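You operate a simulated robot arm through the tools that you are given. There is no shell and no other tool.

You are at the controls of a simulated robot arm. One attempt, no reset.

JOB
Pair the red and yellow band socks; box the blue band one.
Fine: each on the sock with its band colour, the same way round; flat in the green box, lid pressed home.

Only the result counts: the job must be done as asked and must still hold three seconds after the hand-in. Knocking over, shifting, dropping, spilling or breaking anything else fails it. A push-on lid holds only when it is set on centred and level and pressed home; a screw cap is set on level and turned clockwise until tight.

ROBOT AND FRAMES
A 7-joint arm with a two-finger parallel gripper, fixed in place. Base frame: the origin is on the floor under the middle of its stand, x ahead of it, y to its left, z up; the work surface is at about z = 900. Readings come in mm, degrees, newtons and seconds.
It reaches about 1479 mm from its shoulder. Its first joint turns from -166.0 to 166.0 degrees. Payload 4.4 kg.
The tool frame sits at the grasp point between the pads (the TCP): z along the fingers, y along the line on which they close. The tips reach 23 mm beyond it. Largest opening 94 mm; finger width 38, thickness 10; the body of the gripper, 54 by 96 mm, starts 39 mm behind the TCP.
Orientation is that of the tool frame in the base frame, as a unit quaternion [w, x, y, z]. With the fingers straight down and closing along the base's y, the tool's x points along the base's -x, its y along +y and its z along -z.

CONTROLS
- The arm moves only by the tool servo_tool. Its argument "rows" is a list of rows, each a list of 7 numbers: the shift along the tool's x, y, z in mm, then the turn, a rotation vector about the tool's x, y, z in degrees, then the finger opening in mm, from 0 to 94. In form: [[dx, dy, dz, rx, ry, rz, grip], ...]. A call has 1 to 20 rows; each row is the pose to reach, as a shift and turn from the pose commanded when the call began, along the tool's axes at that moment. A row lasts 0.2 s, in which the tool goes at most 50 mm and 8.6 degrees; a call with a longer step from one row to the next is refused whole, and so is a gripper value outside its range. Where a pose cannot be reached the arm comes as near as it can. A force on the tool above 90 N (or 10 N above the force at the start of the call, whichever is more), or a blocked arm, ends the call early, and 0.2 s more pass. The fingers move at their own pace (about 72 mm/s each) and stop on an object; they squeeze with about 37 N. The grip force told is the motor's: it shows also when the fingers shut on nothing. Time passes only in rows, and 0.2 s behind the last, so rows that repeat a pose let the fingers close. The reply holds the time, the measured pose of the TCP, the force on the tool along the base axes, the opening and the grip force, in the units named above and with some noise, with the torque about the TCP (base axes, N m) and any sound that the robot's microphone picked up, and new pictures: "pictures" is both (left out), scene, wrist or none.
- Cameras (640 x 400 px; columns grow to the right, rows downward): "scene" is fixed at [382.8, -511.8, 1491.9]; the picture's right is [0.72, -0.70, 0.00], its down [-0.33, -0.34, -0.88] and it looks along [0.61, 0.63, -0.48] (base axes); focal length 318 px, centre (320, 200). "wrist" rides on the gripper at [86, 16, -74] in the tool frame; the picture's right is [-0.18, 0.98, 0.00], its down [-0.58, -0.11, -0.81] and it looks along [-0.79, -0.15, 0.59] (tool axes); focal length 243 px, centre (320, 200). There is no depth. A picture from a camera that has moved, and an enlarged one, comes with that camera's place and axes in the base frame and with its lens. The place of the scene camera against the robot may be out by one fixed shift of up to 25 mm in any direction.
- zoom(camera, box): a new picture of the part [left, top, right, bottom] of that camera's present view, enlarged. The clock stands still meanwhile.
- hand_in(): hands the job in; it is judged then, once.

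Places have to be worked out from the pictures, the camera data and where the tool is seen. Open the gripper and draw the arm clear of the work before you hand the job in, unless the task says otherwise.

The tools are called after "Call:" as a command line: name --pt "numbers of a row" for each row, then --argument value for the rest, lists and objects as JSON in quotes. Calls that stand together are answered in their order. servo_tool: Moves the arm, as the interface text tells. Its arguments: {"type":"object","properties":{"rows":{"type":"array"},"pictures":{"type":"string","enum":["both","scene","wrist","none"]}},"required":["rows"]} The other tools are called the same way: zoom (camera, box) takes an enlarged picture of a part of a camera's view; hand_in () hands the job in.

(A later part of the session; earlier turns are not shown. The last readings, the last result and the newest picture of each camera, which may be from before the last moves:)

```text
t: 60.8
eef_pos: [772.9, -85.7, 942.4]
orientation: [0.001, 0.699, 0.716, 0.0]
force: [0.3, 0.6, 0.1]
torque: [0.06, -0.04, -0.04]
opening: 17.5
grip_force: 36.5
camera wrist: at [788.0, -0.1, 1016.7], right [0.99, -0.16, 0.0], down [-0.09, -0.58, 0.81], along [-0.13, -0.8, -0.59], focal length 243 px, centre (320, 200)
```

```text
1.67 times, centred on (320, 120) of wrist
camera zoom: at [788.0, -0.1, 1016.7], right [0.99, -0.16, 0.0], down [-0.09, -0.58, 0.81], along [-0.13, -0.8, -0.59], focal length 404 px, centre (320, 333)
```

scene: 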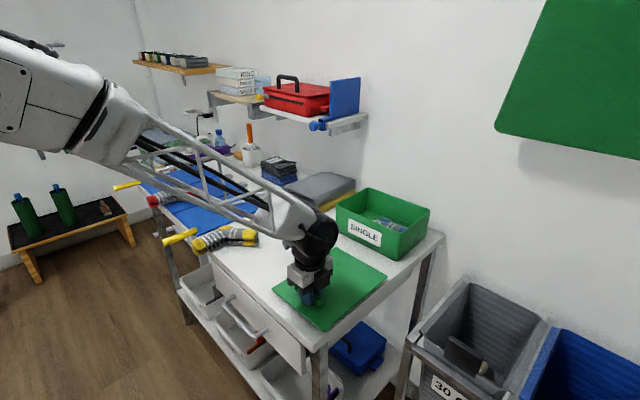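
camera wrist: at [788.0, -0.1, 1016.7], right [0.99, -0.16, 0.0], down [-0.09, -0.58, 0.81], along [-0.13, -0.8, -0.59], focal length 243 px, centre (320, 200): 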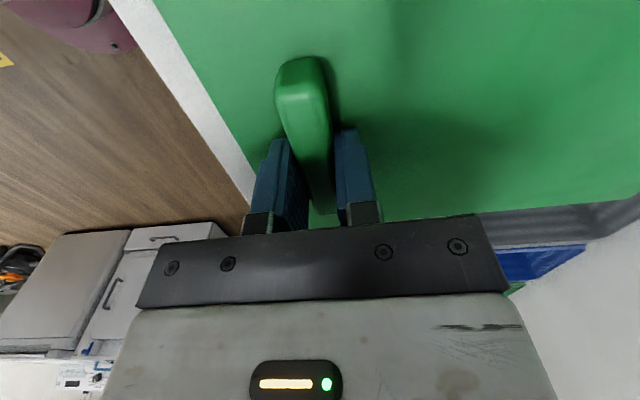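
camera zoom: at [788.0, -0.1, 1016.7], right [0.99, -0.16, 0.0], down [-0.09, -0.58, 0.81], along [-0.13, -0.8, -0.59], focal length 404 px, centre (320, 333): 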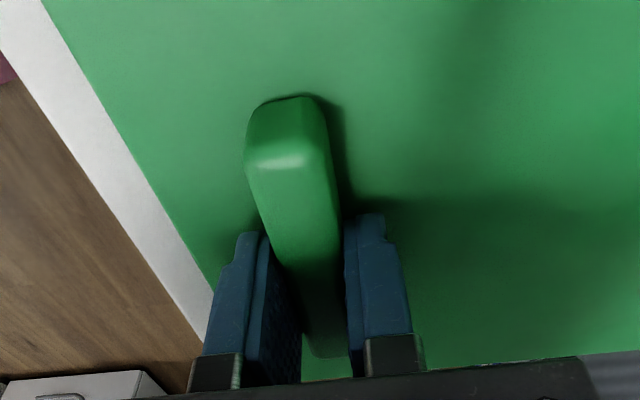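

Handle gripped (17.5 mm, 37 N). Lifting slowly by 40 mm and checking torque and lid tilt.

Call:
servo_tool --pt "0 0 -5 0 0 0 5" --pt "0 0 -12 0 0 0 5" --pt "0 0 -25 0 0 0 5" --pt "0 0 -40 0 0 0 5" --pt "0 0 -40 0 0 0 5" --pictures "both"

Call:
zoom --camera "scene" --box '[250, 210, 410, 340]'

Call:
zoom --camera "wrist" --box '[150, 0, 490, 240]'

```text
t: 62.0
eef_pos: [773.4, -86.8, 982.2]
orientation: [0.0, 0.698, 0.716, 0.0]
force: [-0.3, 0.5, -1.5]
torque: [-0.02, 0.12, 0.04]
opening: 17.5
grip_force: 37.1
camera wrist: at [788.2, -0.2, 1056.9], right [0.99, -0.16, 0.0], down [-0.09, -0.58, 0.81], along [-0.13, -0.8, -0.59], focal length 243 px, centre (320, 200)
```

scene: 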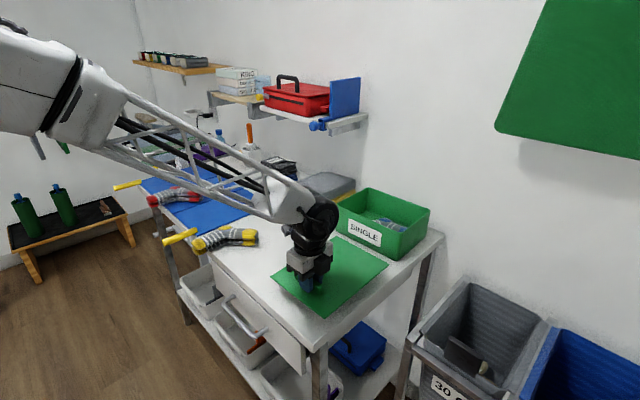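
wrist: 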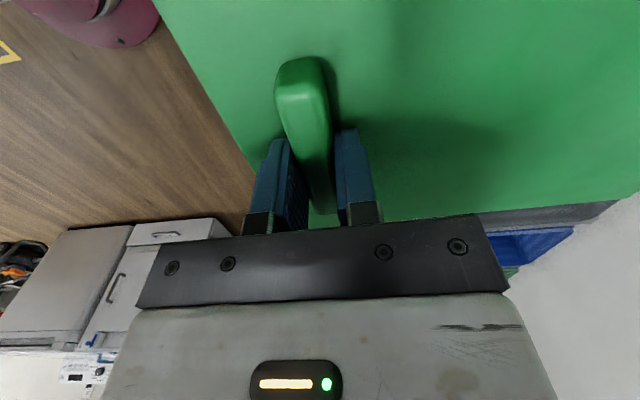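

```text
3.08 times, centred on (330, 275) of scene
camera zoom: at [382.8, -511.8, 1491.9], right [0.72, -0.7, 0.0], down [-0.33, -0.34, -0.88], along [0.61, 0.63, -0.48], focal length 980 px, centre (289, -31)
```

zoom: 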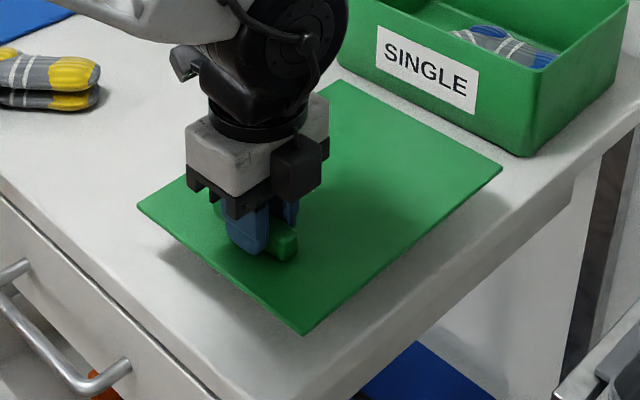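

```text
1.67 times, centred on (320, 120) of wrist
camera zoom: at [788.2, -0.2, 1056.9], right [0.99, -0.16, 0.0], down [-0.09, -0.58, 0.81], along [-0.13, -0.8, -0.59], focal length 404 px, centre (320, 333)
```

zoom: 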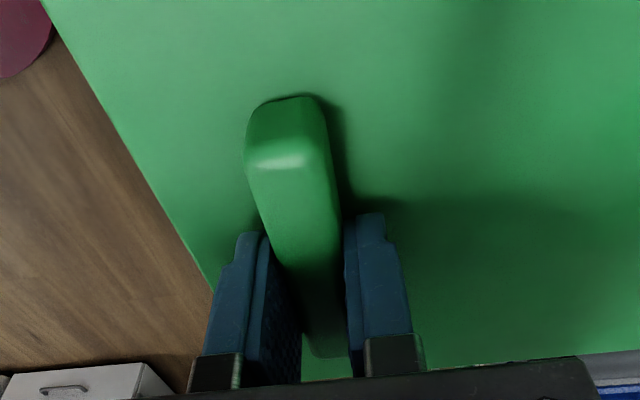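

The lid is up (≈0.15 kg, no visible sag). I'll lift further to z≈1110, then rotate it +91° in place over the clear bench area.

Call:
servo_tool --pt "0 0 -30 0 0 0 5" --pt "0 0 -65 0 0 0 5" --pt "0 0 -100 0 0 0 5" --pt "0 0 -128 0 0 0 5" --pt "0 0 -128 0 0 0 5" --pictures "scene"

```text
t: 63.2
eef_pos: [774.2, -86.3, 1111.6]
orientation: [0.001, 0.698, 0.716, 0.001]
force: [0.3, -0.5, -1.2]
torque: [-0.03, 0.08, 0.06]
opening: 17.7
grip_force: 37.3
```

scene: 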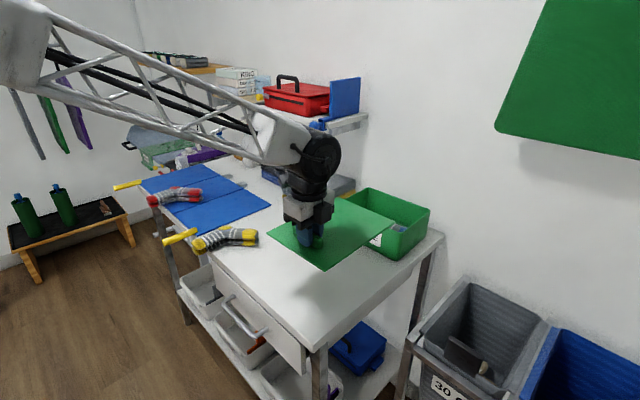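

Held steady at z≈1111. Now rotating +91° about the vertical (tool z −91°) in gentle steps.

Call:
servo_tool --pt "0 0 0 0 0 -3 5" --pt "0 0 0 0 0 -8 5" --pt "0 0 0 0 0 -13 5" --pt "0 0 0 0 0 -18 5" --pt "0 0 0 0 0 -23 5" --pt "0 0 0 0 0 -28 5" --pt "0 0 0 0 0 -33 5" --pt "0 0 0 0 0 -38 5" --pt "0 0 0 0 0 -43 5" --pt "0 0 0 0 0 -48 5" --pt "0 0 0 0 0 -53 5" --pt "0 0 0 0 0 -58 5" --pt "0 0 0 0 0 -63 5" --pt "0 0 0 0 0 -68 5" --pt "0 0 0 0 0 -73 5" --pt "0 0 0 0 0 -78 5" --pt "0 0 0 0 0 -83 5" --pt "0 0 0 0 0 -88 5" --pt "0 0 0 0 0 -91 5" --pt "0 0 0 0 0 -91 5" --pictures "both"

Call:
zoom --camera "wrist" --box '[150, 0, 640, 240]'

```text
t: 67.4
eef_pos: [773.5, -86.5, 1109.5]
orientation: [0.0, -0.022, 1.0, 0.001]
force: [0.7, -0.4, -1.2]
torque: [-0.11, 0.0, 0.02]
opening: 17.6
grip_force: 36.7
camera wrist: at [687.0, -74.4, 1184.7], right [0.14, 0.99, 0.0], down [0.59, -0.08, 0.81], along [0.8, -0.11, -0.59], focal length 243 px, centre (320, 200)
```

scene: 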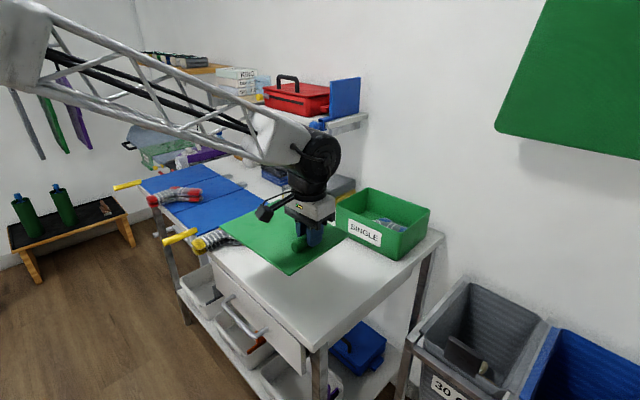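
wrist: 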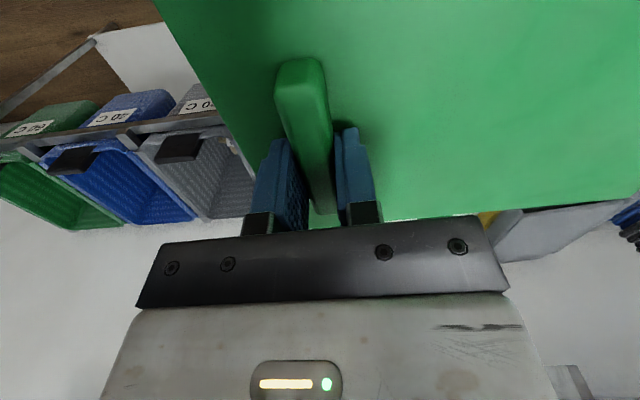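

```text
1.31 times, centred on (395, 120) of wrist
camera zoom: at [687.0, -74.4, 1184.7], right [0.14, 0.99, 0.0], down [0.59, -0.08, 0.81], along [0.8, -0.11, -0.59], focal length 317 px, centre (222, 304)
```

zoom: 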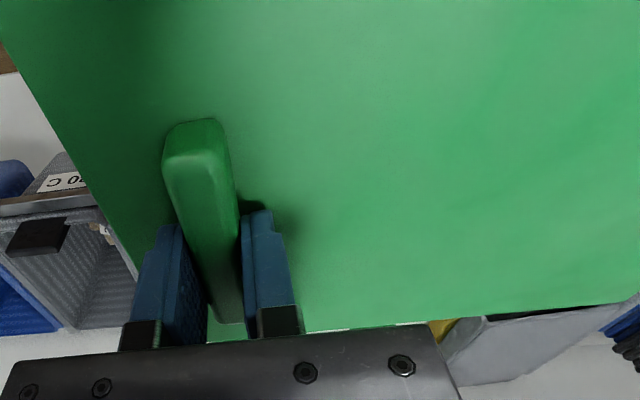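

The lid is now turned with its long side along y. In the tool frame I estimate the lid centre at about (+6.5, +78) mm from the TCP, so the TCP target over the box is ≈ (1151, −94). Moving there at a safe height.

Call:
servo_tool --pt "-15 -1 0 0 0 0 5" --pt "-45 -3 0 0 0 0 5" --pt "-85 -5.5 0 0 0 0 5" --pt "-127 -8 0 0 0 0 5" --pt "-169 -11 0 0 0 0 5" --pt "-211 -13.5 0 0 0 0 5" --pt "-253 -16 0 0 0 0 5" --pt "-295 -19 5 0 0 0 5" --pt "-335 -21.5 15 0 0 0 5" --pt "-363 -23 25 0 0 0 5" --pt "-376.7 -24.2 35 0 0 0 5" --pt "-376.7 -24.2 35 0 0 0 5" --pt "-376.7 -24.2 35 0 0 0 5" --pictures "both"

Call:
zoom --camera "scene" --box '[310, 150, 450, 270]'

Call:
zoom --camera "wrist" --box '[150, 0, 640, 240]'

```text
t: 70.2
eef_pos: [1149.8, -94.7, 1075.8]
orientation: [0.001, -0.02, 1.0, 0.0]
force: [0.1, 0.0, -1.5]
torque: [-0.12, -0.01, 0.02]
opening: 17.6
grip_force: 37.1
camera wrist: at [1064.5, -83.0, 1150.1], right [0.14, 0.99, 0.0], down [0.59, -0.08, 0.81], along [0.8, -0.12, -0.59], focal length 243 px, centre (320, 200)
```

scene: 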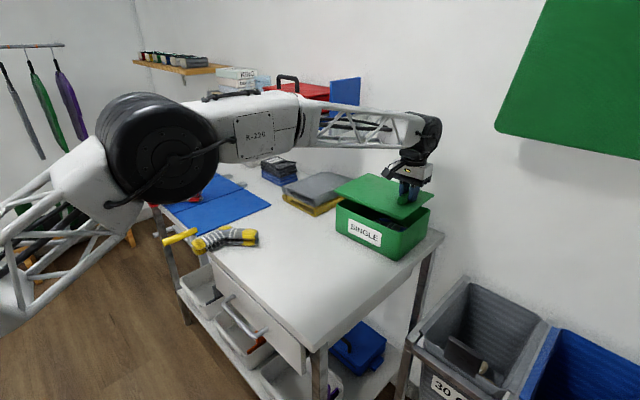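
wrist: 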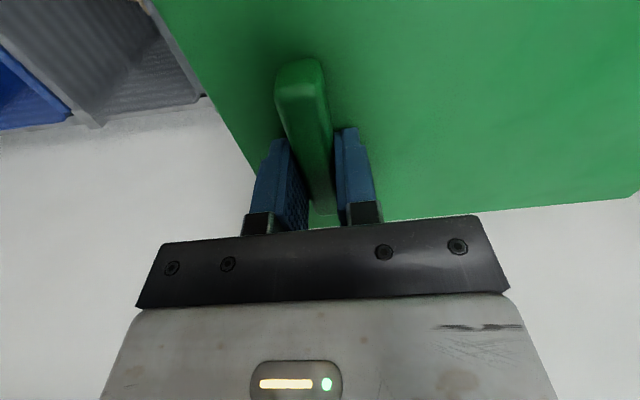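

```text
3.33 times, centred on (380, 210) of scene
camera zoom: at [382.8, -511.8, 1491.9], right [0.72, -0.7, 0.0], down [-0.33, -0.34, -0.88], along [0.61, 0.63, -0.48], focal length 1062 px, centre (120, 167)
```

zoom: 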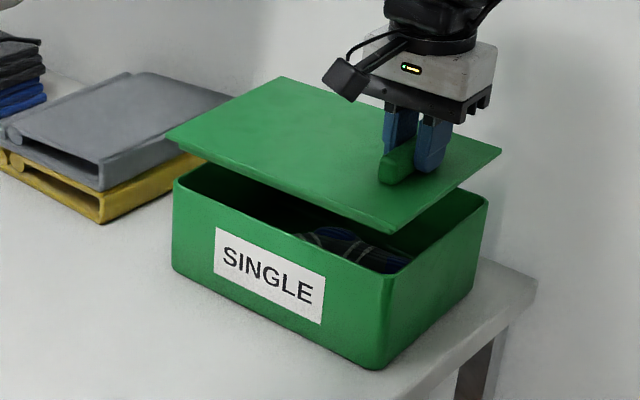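

```text
1.31 times, centred on (395, 120) of wrist
camera zoom: at [1064.5, -83.0, 1150.1], right [0.14, 0.99, 0.0], down [0.59, -0.08, 0.81], along [0.8, -0.12, -0.59], focal length 317 px, centre (222, 304)
```

zoom: 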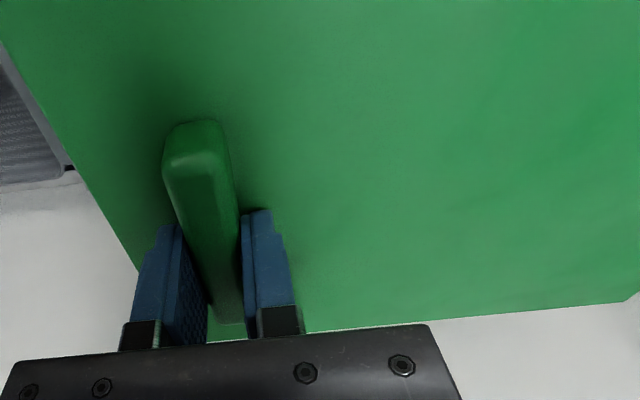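

The lid is level and nearly centred over the box; combining wrist and scene measurements it seems about 3 mm short in x. I'll correct by +3 mm in x and lower to a few mm above the rim, then compare closely.

Call:
servo_tool --pt "-1.5 0 8 0 0 0 5" --pt "-3 0 18 0 0 0 5" --pt "-3 0 26 0 0 0 5" --pt "-3 0 26 0 0 0 5" --pictures "both"

Call:
zoom --camera "scene" --box '[325, 170, 385, 220]'

Call:
zoom --camera "scene" --box '[375, 185, 440, 240]'

```text
t: 71.2
eef_pos: [1153.6, -95.7, 1049.4]
orientation: [0.0, -0.021, 1.0, 0.001]
force: [0.1, 0.1, -1.2]
torque: [-0.07, 0.0, 0.0]
opening: 17.7
grip_force: 36.8
camera wrist: at [1067.2, -82.9, 1124.0], right [0.14, 0.99, 0.0], down [0.59, -0.08, 0.81], along [0.8, -0.12, -0.59], focal length 243 px, centre (320, 200)
```

scene: 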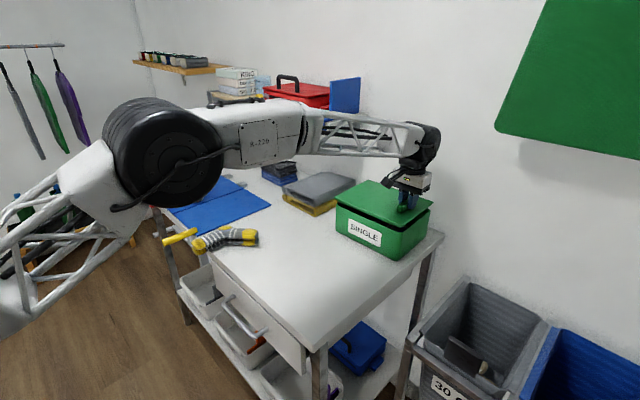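
wrist: 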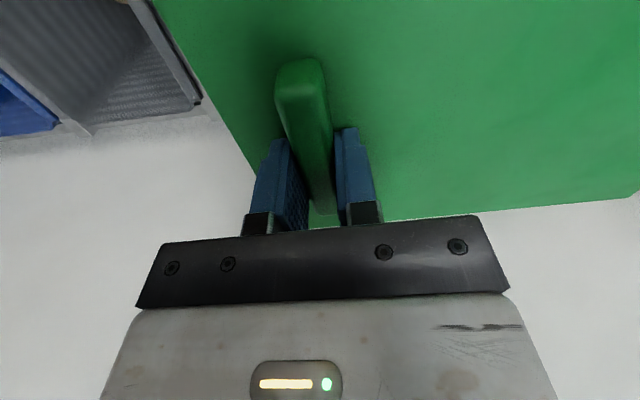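

```text
8.00 times, centred on (355, 195) of scene
camera zoom: at [382.8, -511.8, 1491.9], right [0.72, -0.7, 0.0], down [-0.33, -0.34, -0.88], along [0.61, 0.63, -0.48], focal length 2548 px, centre (40, 240)
```

zoom: 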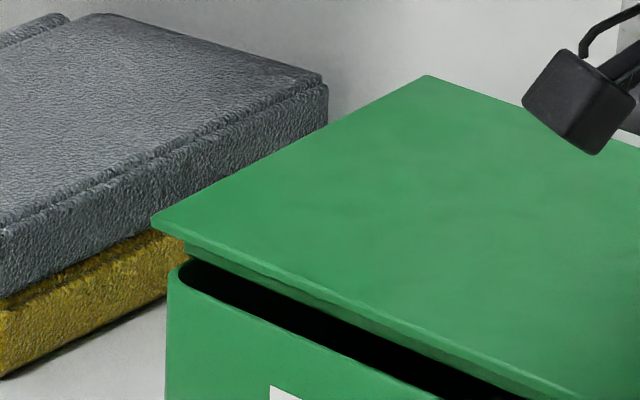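

```text
7.27 times, centred on (408, 212) of scene
camera zoom: at [382.8, -511.8, 1491.9], right [0.72, -0.7, 0.0], down [-0.33, -0.34, -0.88], along [0.61, 0.63, -0.48], focal length 2317 px, centre (-316, 109)
```

zoom: 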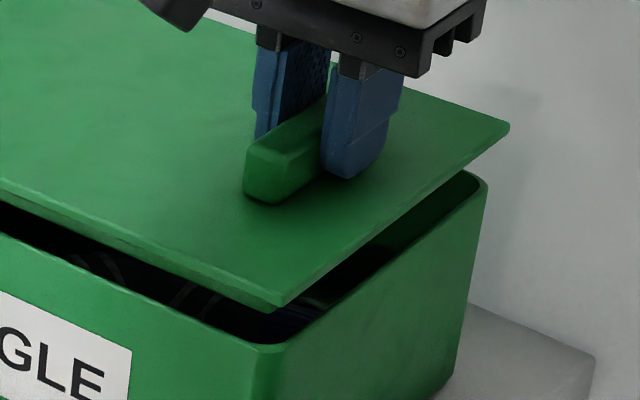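

The lid is a plug type (plate with an inset lip), level, and centred to within a couple of mm. I'll nudge x by −1 mm and lower step by step, watching force and torque.

Call:
servo_tool --pt "1 0 3 0 0 0 5" --pt "1 0 6 0 0 0 5" --pt "1 0 6 0 0 0 5" --pictures "none"

```text
t: 72.0
eef_pos: [1151.7, -95.2, 1044.3]
orientation: [-0.001, -0.021, 1.0, 0.001]
force: [0.5, 0.2, -1.5]
torque: [-0.07, -0.01, 0.02]
opening: 17.6
grip_force: 36.9
```

No contact yet; lowering 3 mm more (the lip should reach rim level about now).

Call:
servo_tool --pt "0 0 1.5 0 0 0 5" --pt "0 0 3 0 0 0 5" --pt "0 0 3 0 0 0 5" --pictures "none"

```text
t: 72.8
eef_pos: [1152.7, -93.0, 1040.3]
orientation: [0.0, -0.021, 1.0, -0.001]
force: [-0.3, -0.6, 2.1]
torque: [0.44, -0.15, -0.01]
opening: 17.6
grip_force: 36.4
```

Light contact, and the torque places it near the back +y corner, so the lid is slightly too far +x/+y. I'll look closely before correcting.

Call:
servo_tool --pt "0 0 -2 0 0 0 5" --pt "0 0 -3 0 0 0 5" --pictures "scene"

Call:
zoom --camera "scene" --box '[330, 175, 370, 210]'

Call:
zoom --camera "scene" --box '[380, 190, 440, 240]'

```text
t: 73.4
eef_pos: [1153.0, -94.4, 1043.7]
orientation: [-0.001, -0.021, 1.0, 0.001]
force: [0.7, 0.1, -2.2]
torque: [-0.06, 0.01, -0.02]
opening: 17.6
grip_force: 36.9
```

scene: 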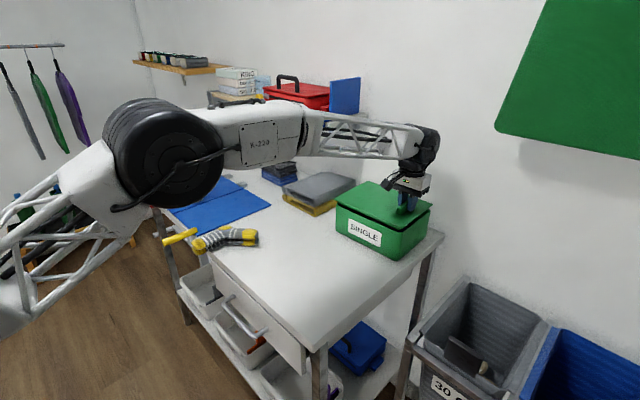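

```text
11.43 times, centred on (350, 192) of scene
camera zoom: at [382.8, -511.8, 1491.9], right [0.72, -0.7, 0.0], down [-0.33, -0.34, -0.88], along [0.61, 0.63, -0.48], focal length 3640 px, centre (-23, 286)
```

zoom: 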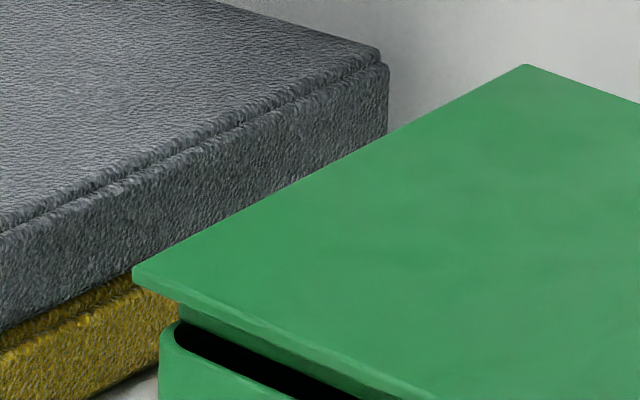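

```text
8.00 times, centred on (410, 215) of scene
camera zoom: at [382.8, -511.8, 1491.9], right [0.72, -0.7, 0.0], down [-0.33, -0.34, -0.88], along [0.61, 0.63, -0.48], focal length 2548 px, centre (-400, 80)
```

zoom: 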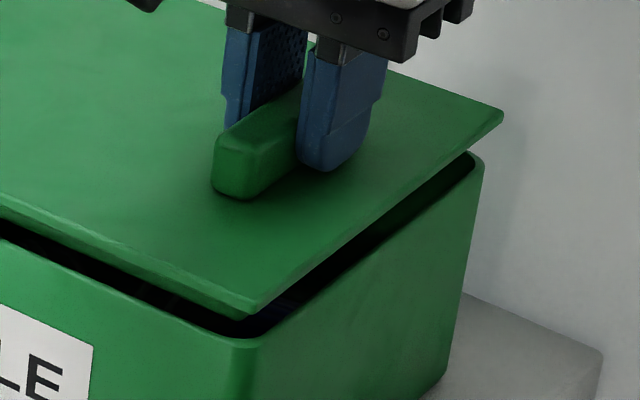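

The overhang looks about 2 mm uneven along the camera's right axis, matching the contact at the back +y corner. I'll shift by about (−0.5, −2.8) mm and try again.

Call:
servo_tool --pt "0.6 -2.8 0 0 0 0 5" --pt "0.6 -2.8 2 0 0 0 5" --pt "0.6 -2.8 4 0 0 0 5" --pt "0.6 -2.8 4 0 0 0 5" --pictures "none"

```text
t: 74.4
eef_pos: [1152.4, -96.3, 1038.6]
orientation: [0.0, -0.021, 1.0, 0.0]
force: [0.3, 0.6, -1.4]
torque: [-0.08, -0.02, 0.03]
opening: 17.5
grip_force: 37.1
```

No contact now at 1038.6, lower than before, so the lip is entering the box. Lowering 3 mm more.

Call:
servo_tool --pt "0 0 1.5 0 0 0 5" --pt "0 0 3 0 0 0 5" --pt "0 0 3 0 0 0 5" --pictures "none"

```text
t: 75.2
eef_pos: [1151.9, -97.4, 1037.1]
orientation: [0.001, -0.021, 1.0, 0.0]
force: [0.0, 0.0, -1.3]
torque: [-0.09, -0.01, 0.02]
opening: 17.5
grip_force: 37.0
```

Still free. Another 3 mm down.

Call:
servo_tool --pt "0 0 1.5 0 0 0 5" --pt "0 0 3 0 0 0 5" --pt "0 0 3 0 0 0 5" --pictures "none"

```text
t: 76.0
eef_pos: [1153.7, -97.5, 1033.6]
orientation: [0.0, -0.021, 1.0, 0.0]
force: [0.4, -0.2, -0.9]
torque: [-0.12, 0.02, 0.03]
opening: 17.4
grip_force: 37.1
```

Free at 1033.6. Another 2 mm.

Call:
servo_tool --pt "0 0 1 0 0 0 5" --pt "0 0 2 0 0 0 5" --pt "0 0 2 0 0 0 5" --pictures "scene"

Call:
zoom --camera "scene" --box '[325, 170, 440, 260]'

```text
t: 76.8
eef_pos: [1151.9, -96.7, 1029.8]
orientation: [0.0, -0.021, 1.0, 0.0]
force: [0.4, -0.6, -1.8]
torque: [-0.1, 0.01, 0.01]
opening: 17.8
grip_force: 36.9
```

scene: 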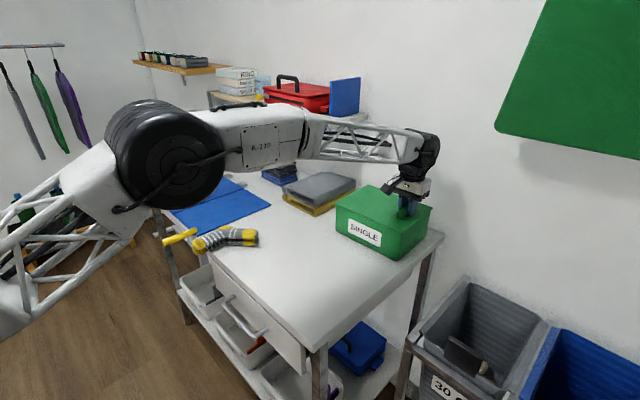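

```text
4.44 times, centred on (382, 215) of scene
camera zoom: at [382.8, -511.8, 1491.9], right [0.72, -0.7, 0.0], down [-0.33, -0.34, -0.88], along [0.61, 0.63, -0.48], focal length 1416 px, centre (42, 133)
```

zoom: 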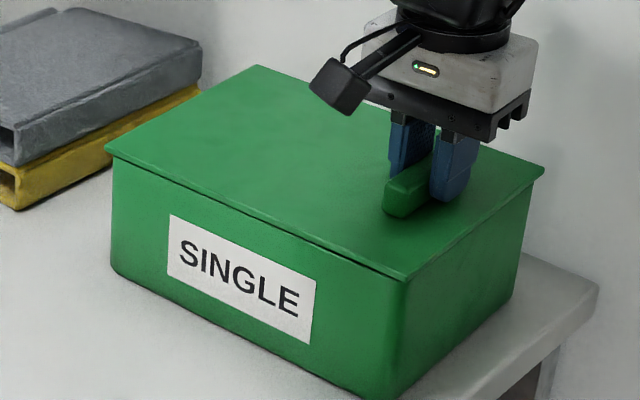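

The lid sits almost flush and looks centred. Lowering 1–2 mm more until it rests.

Call:
servo_tool --pt "0 0 1 0 0 0 5" --pt "0 0 2 0 0 0 5" --pt "0 0 2 0 0 0 5" --pictures "none"

```text
t: 77.6
eef_pos: [1152.0, -98.0, 1031.3]
orientation: [0.0, -0.021, 1.0, 0.0]
force: [-0.4, -0.5, 3.7]
torque: [-0.05, 0.47, 0.06]
opening: 17.5
grip_force: 36.8
```

Contact at the front edge as the plate meets the rim. Pressing 1.5 mm further to see how it settles.

Call:
servo_tool --pt "0 0 1 0 0 0 5" --pt "0 0 1.5 0 0 0 5" --pt "0 0 1.5 0 0 0 5" --pictures "scene"

Call:
zoom --camera "scene" --box '[325, 175, 385, 225]'

Call:
zoom --camera "scene" --box '[380, 190, 440, 240]'

```text
t: 78.4
eef_pos: [1152.9, -97.5, 1029.7]
orientation: [0.001, -0.021, 1.0, 0.001]
force: [-6.6, 0.9, 21.9]
torque: [0.0, 0.76, 0.05]
opening: 17.6
grip_force: 37.0
```

scene: 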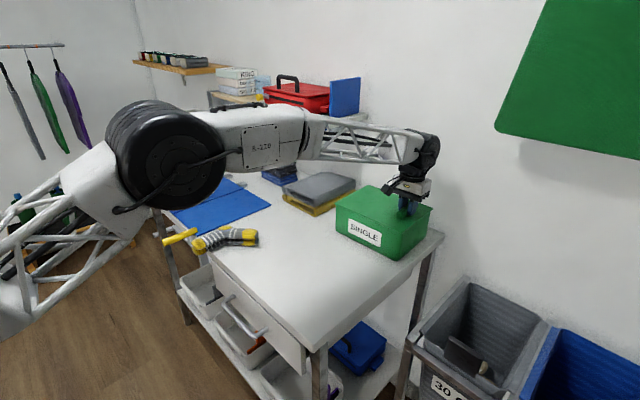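

```text
8.00 times, centred on (355, 200) of scene
camera zoom: at [382.8, -511.8, 1491.9], right [0.72, -0.7, 0.0], down [-0.33, -0.34, -0.88], along [0.61, 0.63, -0.48], focal length 2548 px, centre (40, 200)
```

zoom: 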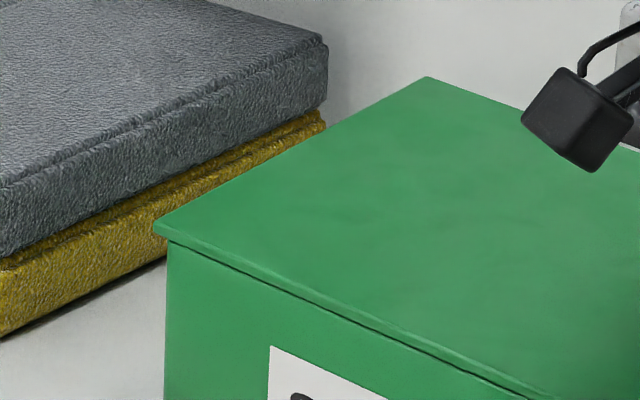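

```text
8.00 times, centred on (410, 215) of scene
camera zoom: at [382.8, -511.8, 1491.9], right [0.72, -0.7, 0.0], down [-0.33, -0.34, -0.88], along [0.61, 0.63, -0.48], focal length 2548 px, centre (-400, 80)
```

zoom: 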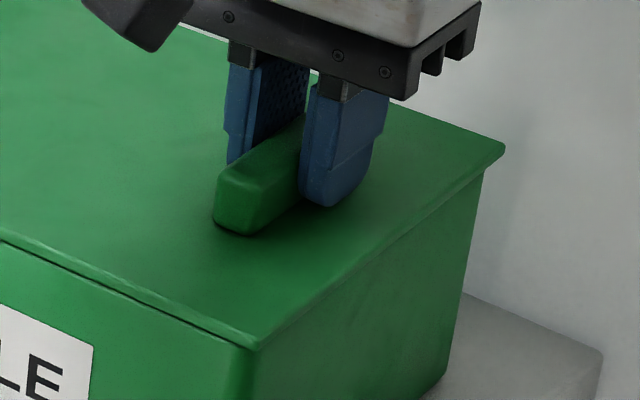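

The plate is almost flush (thin gap at the front). I'll relieve the load slightly, release the handle, rise, and then press at the lid's centre with closed fingers.

Call:
servo_tool --pt "0 0 -1 0 0 0 5" --pt "0 0 -1 0 0 0 25" --pt "0 0 -1 0 0 0 45" --pt "0 0 -1 0 0 0 60" --pt "0 0 -1 0 0 0 60" --pt "0 0 -15 0 0 0 60" --pt "0 0 -40 0 0 0 60" --pt "0 0 -70 0 0 0 60" --pt "0 0 -70 0 0 0 60" --pictures "both"

Call:
zoom --camera "scene" --box '[325, 170, 440, 260]'

Call:
zoom --camera "wrist" --box '[150, 0, 640, 240]'

```text
t: 80.4
eef_pos: [1151.8, -98.0, 1098.8]
orientation: [0.0, -0.021, 1.0, 0.0]
force: [-0.2, -0.5, -1.1]
torque: [0.01, 0.0, -0.01]
opening: 60.0
grip_force: 0.1
camera wrist: at [1066.1, -85.6, 1173.0], right [0.14, 0.99, 0.0], down [0.59, -0.08, 0.81], along [0.8, -0.12, -0.59], focal length 243 px, centre (320, 200)
```

scene: 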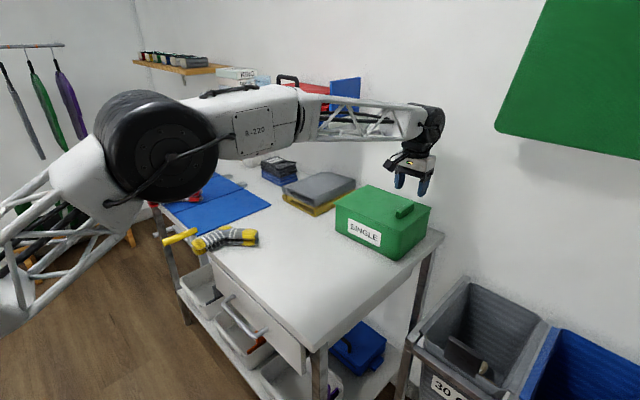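
wrist: 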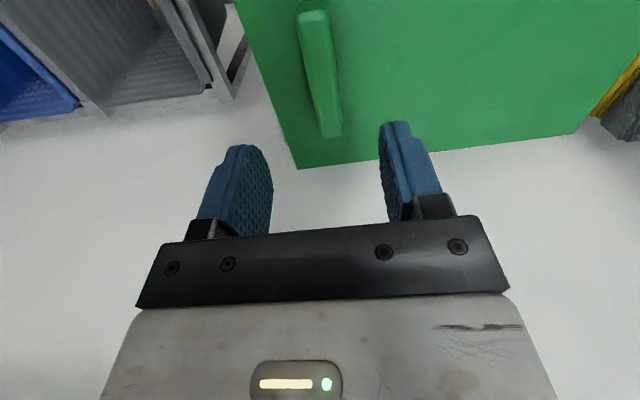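

```text
4.44 times, centred on (382, 215) of scene
camera zoom: at [382.8, -511.8, 1491.9], right [0.72, -0.7, 0.0], down [-0.33, -0.34, -0.88], along [0.61, 0.63, -0.48], focal length 1416 px, centre (42, 133)
```

zoom: 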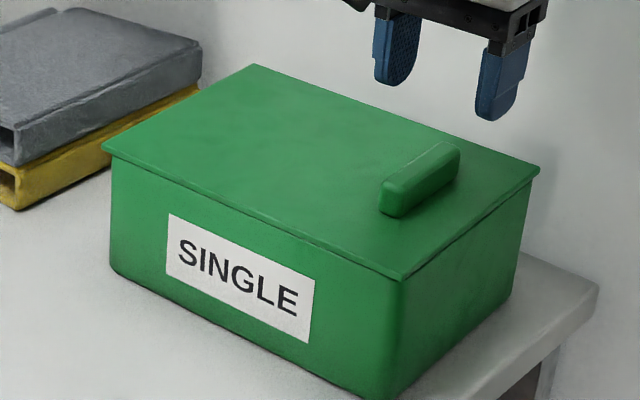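

```text
1.31 times, centred on (395, 120) of wrist
camera zoom: at [1066.1, -85.6, 1173.0], right [0.14, 0.99, 0.0], down [0.59, -0.08, 0.81], along [0.8, -0.12, -0.59], focal length 317 px, centre (222, 304)
```

zoom: 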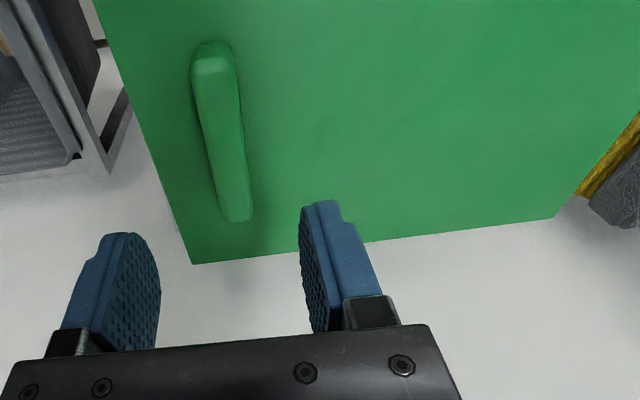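

The lid sits on the box and looks centred, same yaw as the box (2°). Now I'll close the fingers and move above the lid's centre (~(1142, −15)) to press it home.

Call:
servo_tool --pt "2 28 0 0 0 0 30" --pt "4 56 0 0 0 0 10" --pt "6.2 83 0 0 0 0 0" --pt "6.2 83 25 0 0 0 0" --pt "6.2 83 50 0 0 0 0" --pt "6.2 83 63 0 0 0 0" --pt "6.2 83 63 0 0 0 0" --pictures "both"

Call:
zoom --camera "scene" --box '[325, 170, 440, 260]'

```text
t: 82.0
eef_pos: [1142.2, -14.4, 1035.4]
orientation: [0.0, -0.021, 1.0, 0.0]
force: [-0.3, -0.1, -0.9]
torque: [0.05, -0.02, 0.01]
opening: 0.0
grip_force: 37.4
camera wrist: at [1056.2, -3.0, 1109.4], right [0.14, 0.99, 0.0], down [0.59, -0.08, 0.81], along [0.8, -0.12, -0.59], focal length 243 px, centre (320, 200)
```

scene: 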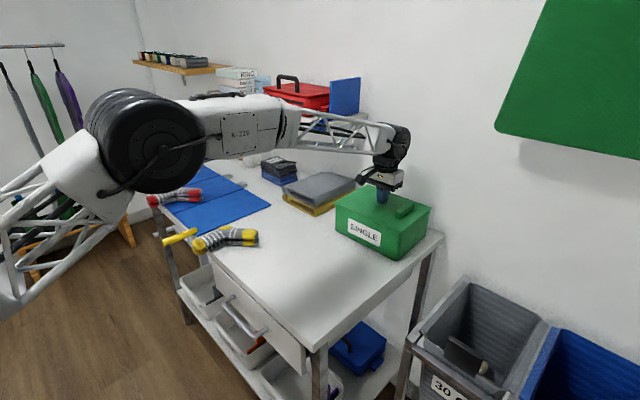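
wrist: 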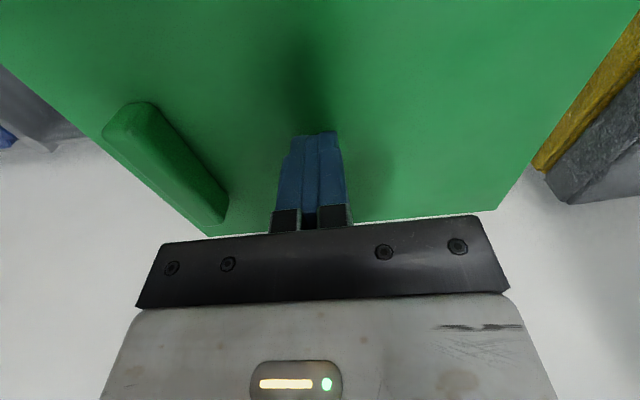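

```text
4.44 times, centred on (382, 215) of scene
camera zoom: at [382.8, -511.8, 1491.9], right [0.72, -0.7, 0.0], down [-0.33, -0.34, -0.88], along [0.61, 0.63, -0.48], focal length 1416 px, centre (42, 133)
```

zoom: 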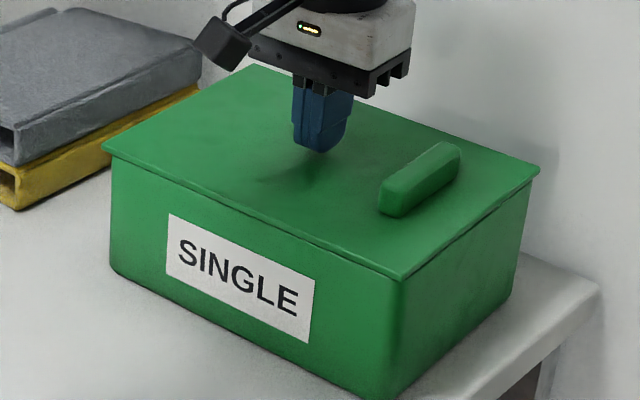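

Closed fingertips hover above the lid centre. Pressing down in small steps.

Call:
servo_tool --pt "0 0 3 0 0 0 0" --pt "0 0 5 0 0 0 0" --pt "0 0 6 0 0 0 0" --pt "0 0 6 0 0 0 0" --pictures "none"

```text
t: 83.0
eef_pos: [1142.5, -13.8, 1029.2]
orientation: [0.0, -0.022, 1.0, 0.001]
force: [-0.1, 0.3, 0.4]
torque: [0.04, 0.0, 0.01]
opening: 0.0
grip_force: 37.6
```

No contact yet at 1029; continuing.

Call:
servo_tool --pt "0 0 1 0 0 0 0" --pt "0 0 2 0 0 0 0" --pt "0 0 2 0 0 0 0" --pictures "none"

```text
t: 83.8
eef_pos: [1143.1, -15.9, 1029.6]
orientation: [0.001, -0.021, 1.0, 0.0]
force: [-0.7, 1.5, 13.6]
torque: [0.03, 0.15, -0.01]
opening: 0.1
grip_force: 37.1
```

Contact (14 N). Pressing further in 1.5 mm steps to seat the lid.

Call:
servo_tool --pt "0 0 1 0 0 0 0" --pt "0 0 1.5 0 0 0 0" --pt "0 0 1.5 0 0 0 0" --pictures "none"

```text
t: 84.6
eef_pos: [1142.1, -14.0, 1028.6]
orientation: [0.001, -0.021, 1.0, 0.0]
force: [7.5, 1.8, 35.6]
torque: [0.0, 0.16, 0.01]
opening: 0.1
grip_force: 37.1
```

35 N and stiff; pressing up to about 60 N.

Call:
servo_tool --pt "0 0 1 0 0 0 0" --pt "0 0 1.8 0 0 0 0" --pt "0 0 1.8 0 0 0 0" --pictures "scene"

Call:
zoom --camera "scene" --box '[325, 170, 440, 260]'

```text
t: 85.4
eef_pos: [1141.9, -13.6, 1029.7]
orientation: [0.003, -0.021, 1.0, 0.0]
force: [5.0, 0.9, 67.9]
torque: [0.02, 0.47, -0.04]
opening: 0.0
grip_force: 37.1
```

scene: 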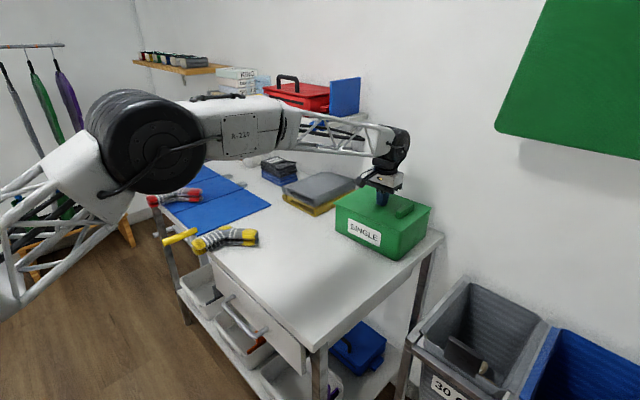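

```text
4.44 times, centred on (382, 215) of scene
camera zoom: at [382.8, -511.8, 1491.9], right [0.72, -0.7, 0.0], down [-0.33, -0.34, -0.88], along [0.61, 0.63, -0.48], focal length 1416 px, centre (42, 133)
```

zoom: 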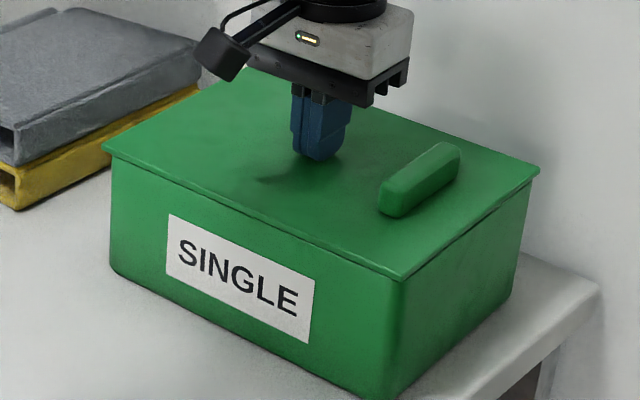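

68 N at the centre and no further travel. I'll ease off and inspect the seam closely for any remaining gap.

Call:
servo_tool --pt "0 0 -3 0 0 0 0" --pt "0 0 -10 0 0 0 0" --pt "0 0 -40 0 0 0 0" --pt "0 0 -70 0 0 0 0" --pt "0 0 -70 0 0 0 0" --pictures "both"

Call:
zoom --camera "scene" --box '[330, 190, 375, 225]'

Call:
zoom --camera "scene" --box '[375, 200, 435, 245]'

Call:
zoom --camera "wrist" --box '[200, 60, 560, 240]'

```text
t: 86.6
eef_pos: [1142.3, -14.7, 1092.9]
orientation: [-0.001, -0.021, 1.0, 0.0]
force: [0.7, 0.1, 0.9]
torque: [0.03, 0.02, 0.0]
opening: 0.0
grip_force: 37.2
camera wrist: at [1055.9, -2.5, 1167.0], right [0.14, 0.99, 0.0], down [0.59, -0.08, 0.81], along [0.8, -0.12, -0.59], focal length 243 px, centre (320, 200)
```

scene: 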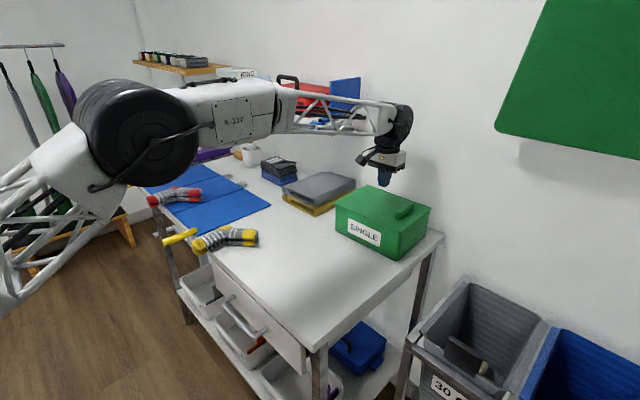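
wrist: 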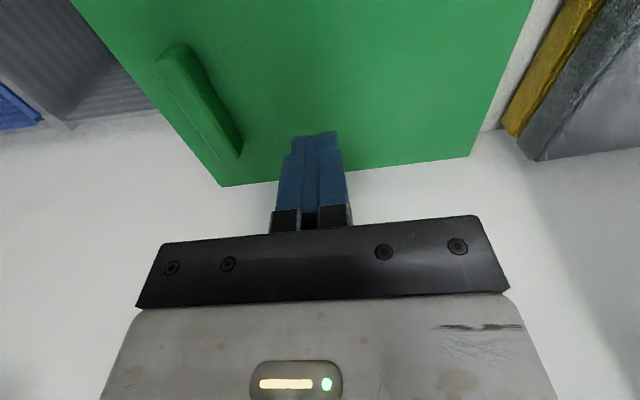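

```text
11.43 times, centred on (352, 208) of scene
camera zoom: at [382.8, -511.8, 1491.9], right [0.72, -0.7, 0.0], down [-0.33, -0.34, -0.88], along [0.61, 0.63, -0.48], focal length 3640 px, centre (-51, 114)
```

zoom: 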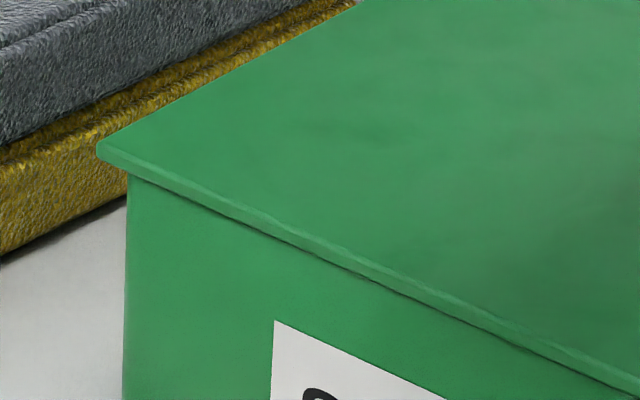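

```text
8.89 times, centred on (405, 222) of scene
camera zoom: at [382.8, -511.8, 1491.9], right [0.72, -0.7, 0.0], down [-0.33, -0.34, -0.88], along [0.61, 0.63, -0.48], focal length 2831 px, centre (-436, 0)
```

zoom: 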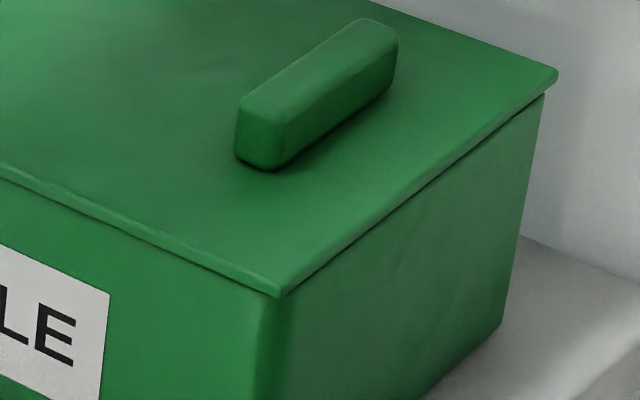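

```text
1.78 times, centred on (380, 150) of wrist
camera zoom: at [1055.9, -2.5, 1167.0], right [0.14, 0.99, 0.0], down [0.59, -0.08, 0.81], along [0.8, -0.12, -0.59], focal length 431 px, centre (213, 289)
```

zoom: 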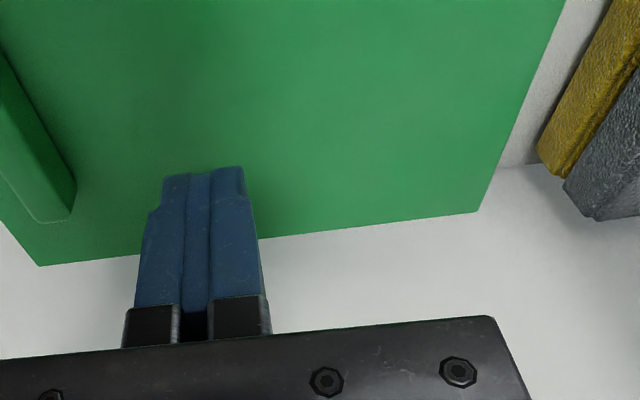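

The plate looks flush all round from above. To be sure there is no hidden gap I'll move the wrist camera in front of the box and look horizontally at the seam.

Call:
servo_tool --pt "45 -3 -5 0 -5 0 0" --pt "90 -6 -5 0 -12 0 0" --pt "132 -9 5 0 -19 0 0" --pt "162 -12 30 0 -26 0 0" --pt "179.7 -13.3 60 0 -32 0 0" --pt "179.7 -13.3 78 0 -35 0 0" --pt "179.7 -13.3 78 0 -35 0 0" --pictures "both"

Call:
zoom --camera "wrist" --box '[100, 100, 540, 260]'

```text
t: 88.2
eef_pos: [962.1, -35.5, 1015.5]
orientation: [0.301, -0.02, 0.953, 0.006]
force: [-0.1, -0.1, 0.2]
torque: [-0.01, 0.04, 0.0]
opening: 0.1
grip_force: 37.0
camera wrist: at [849.8, -25.7, 1027.0], right [0.11, 0.99, 0.11], down [0.02, -0.11, 0.99], along [0.99, -0.11, -0.03], focal length 243 px, centre (320, 200)
```

scene: 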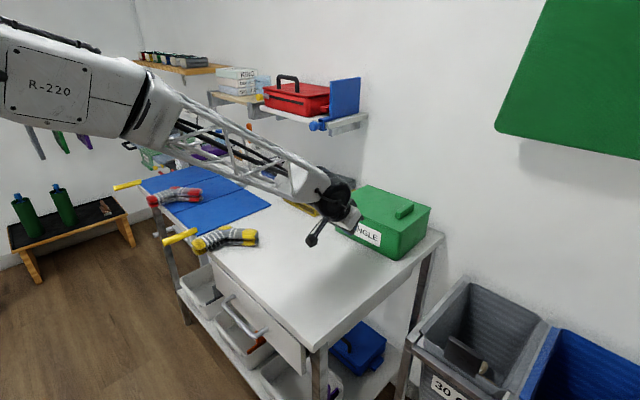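
wrist: 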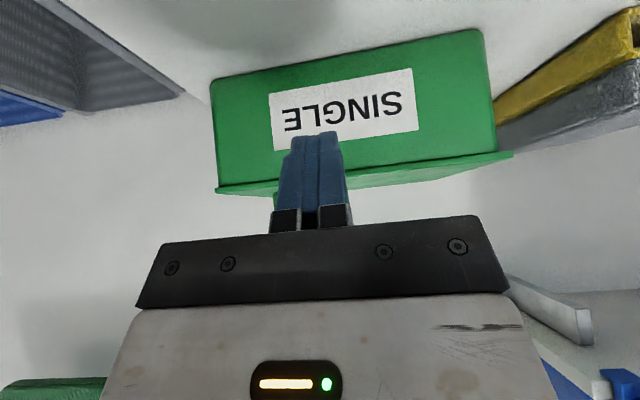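

```text
1.45 times, centred on (320, 180) of wrist
camera zoom: at [849.8, -25.7, 1027.0], right [0.11, 0.99, 0.11], down [0.02, -0.11, 0.99], along [0.99, -0.11, -0.03], focal length 353 px, centre (320, 229)
```

zoom: 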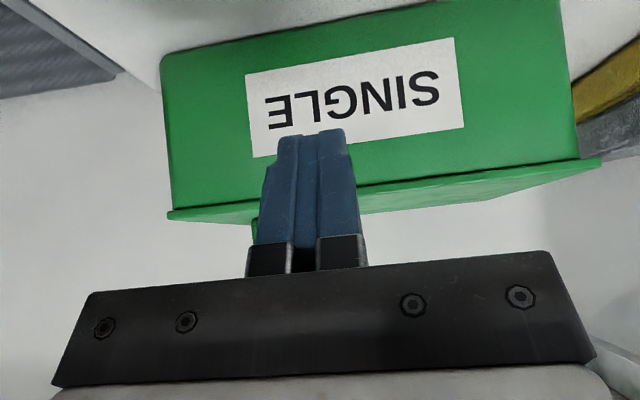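

Good low view of the front. Zooming into the seam at both ends.

Call:
zoom --camera "wrist" --box '[205, 165, 275, 210]'

Call:
zoom --camera "wrist" --box '[450, 130, 520, 175]'

Call:
zoom --camera "wrist" --box '[345, 145, 425, 195]'

```text
8.89 times, centred on (240, 188) of wrist
camera zoom: at [849.8, -25.7, 1027.0], right [0.11, 0.99, 0.11], down [0.02, -0.11, 0.99], along [0.99, -0.11, -0.03], focal length 2157 px, centre (1031, 311)
```

zoom: 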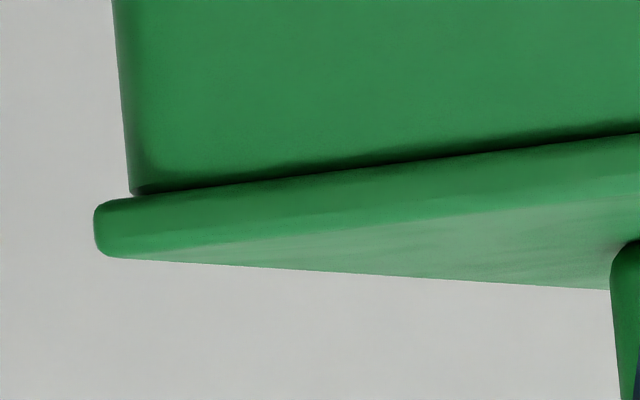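

```text
8.89 times, centred on (485, 152) of wrist
camera zoom: at [849.8, -25.7, 1027.0], right [0.11, 0.99, 0.11], down [0.02, -0.11, 0.99], along [0.99, -0.11, -0.03], focal length 2157 px, centre (-1147, 622)
```

zoom: 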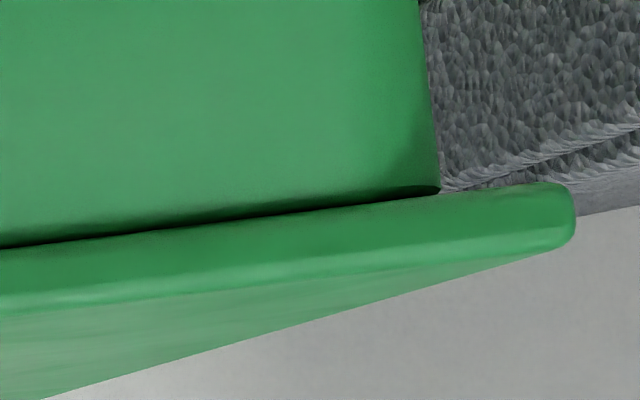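

```text
8.00 times, centred on (385, 170) of wrist
camera zoom: at [849.8, -25.7, 1027.0], right [0.11, 0.99, 0.11], down [0.02, -0.11, 0.99], along [0.99, -0.11, -0.03], focal length 1941 px, centre (-200, 440)
```

zoom: 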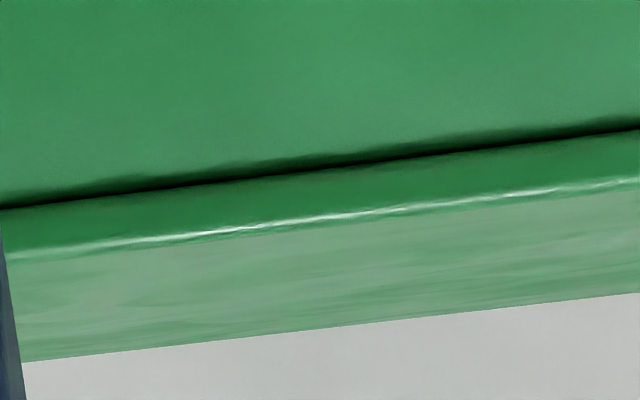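

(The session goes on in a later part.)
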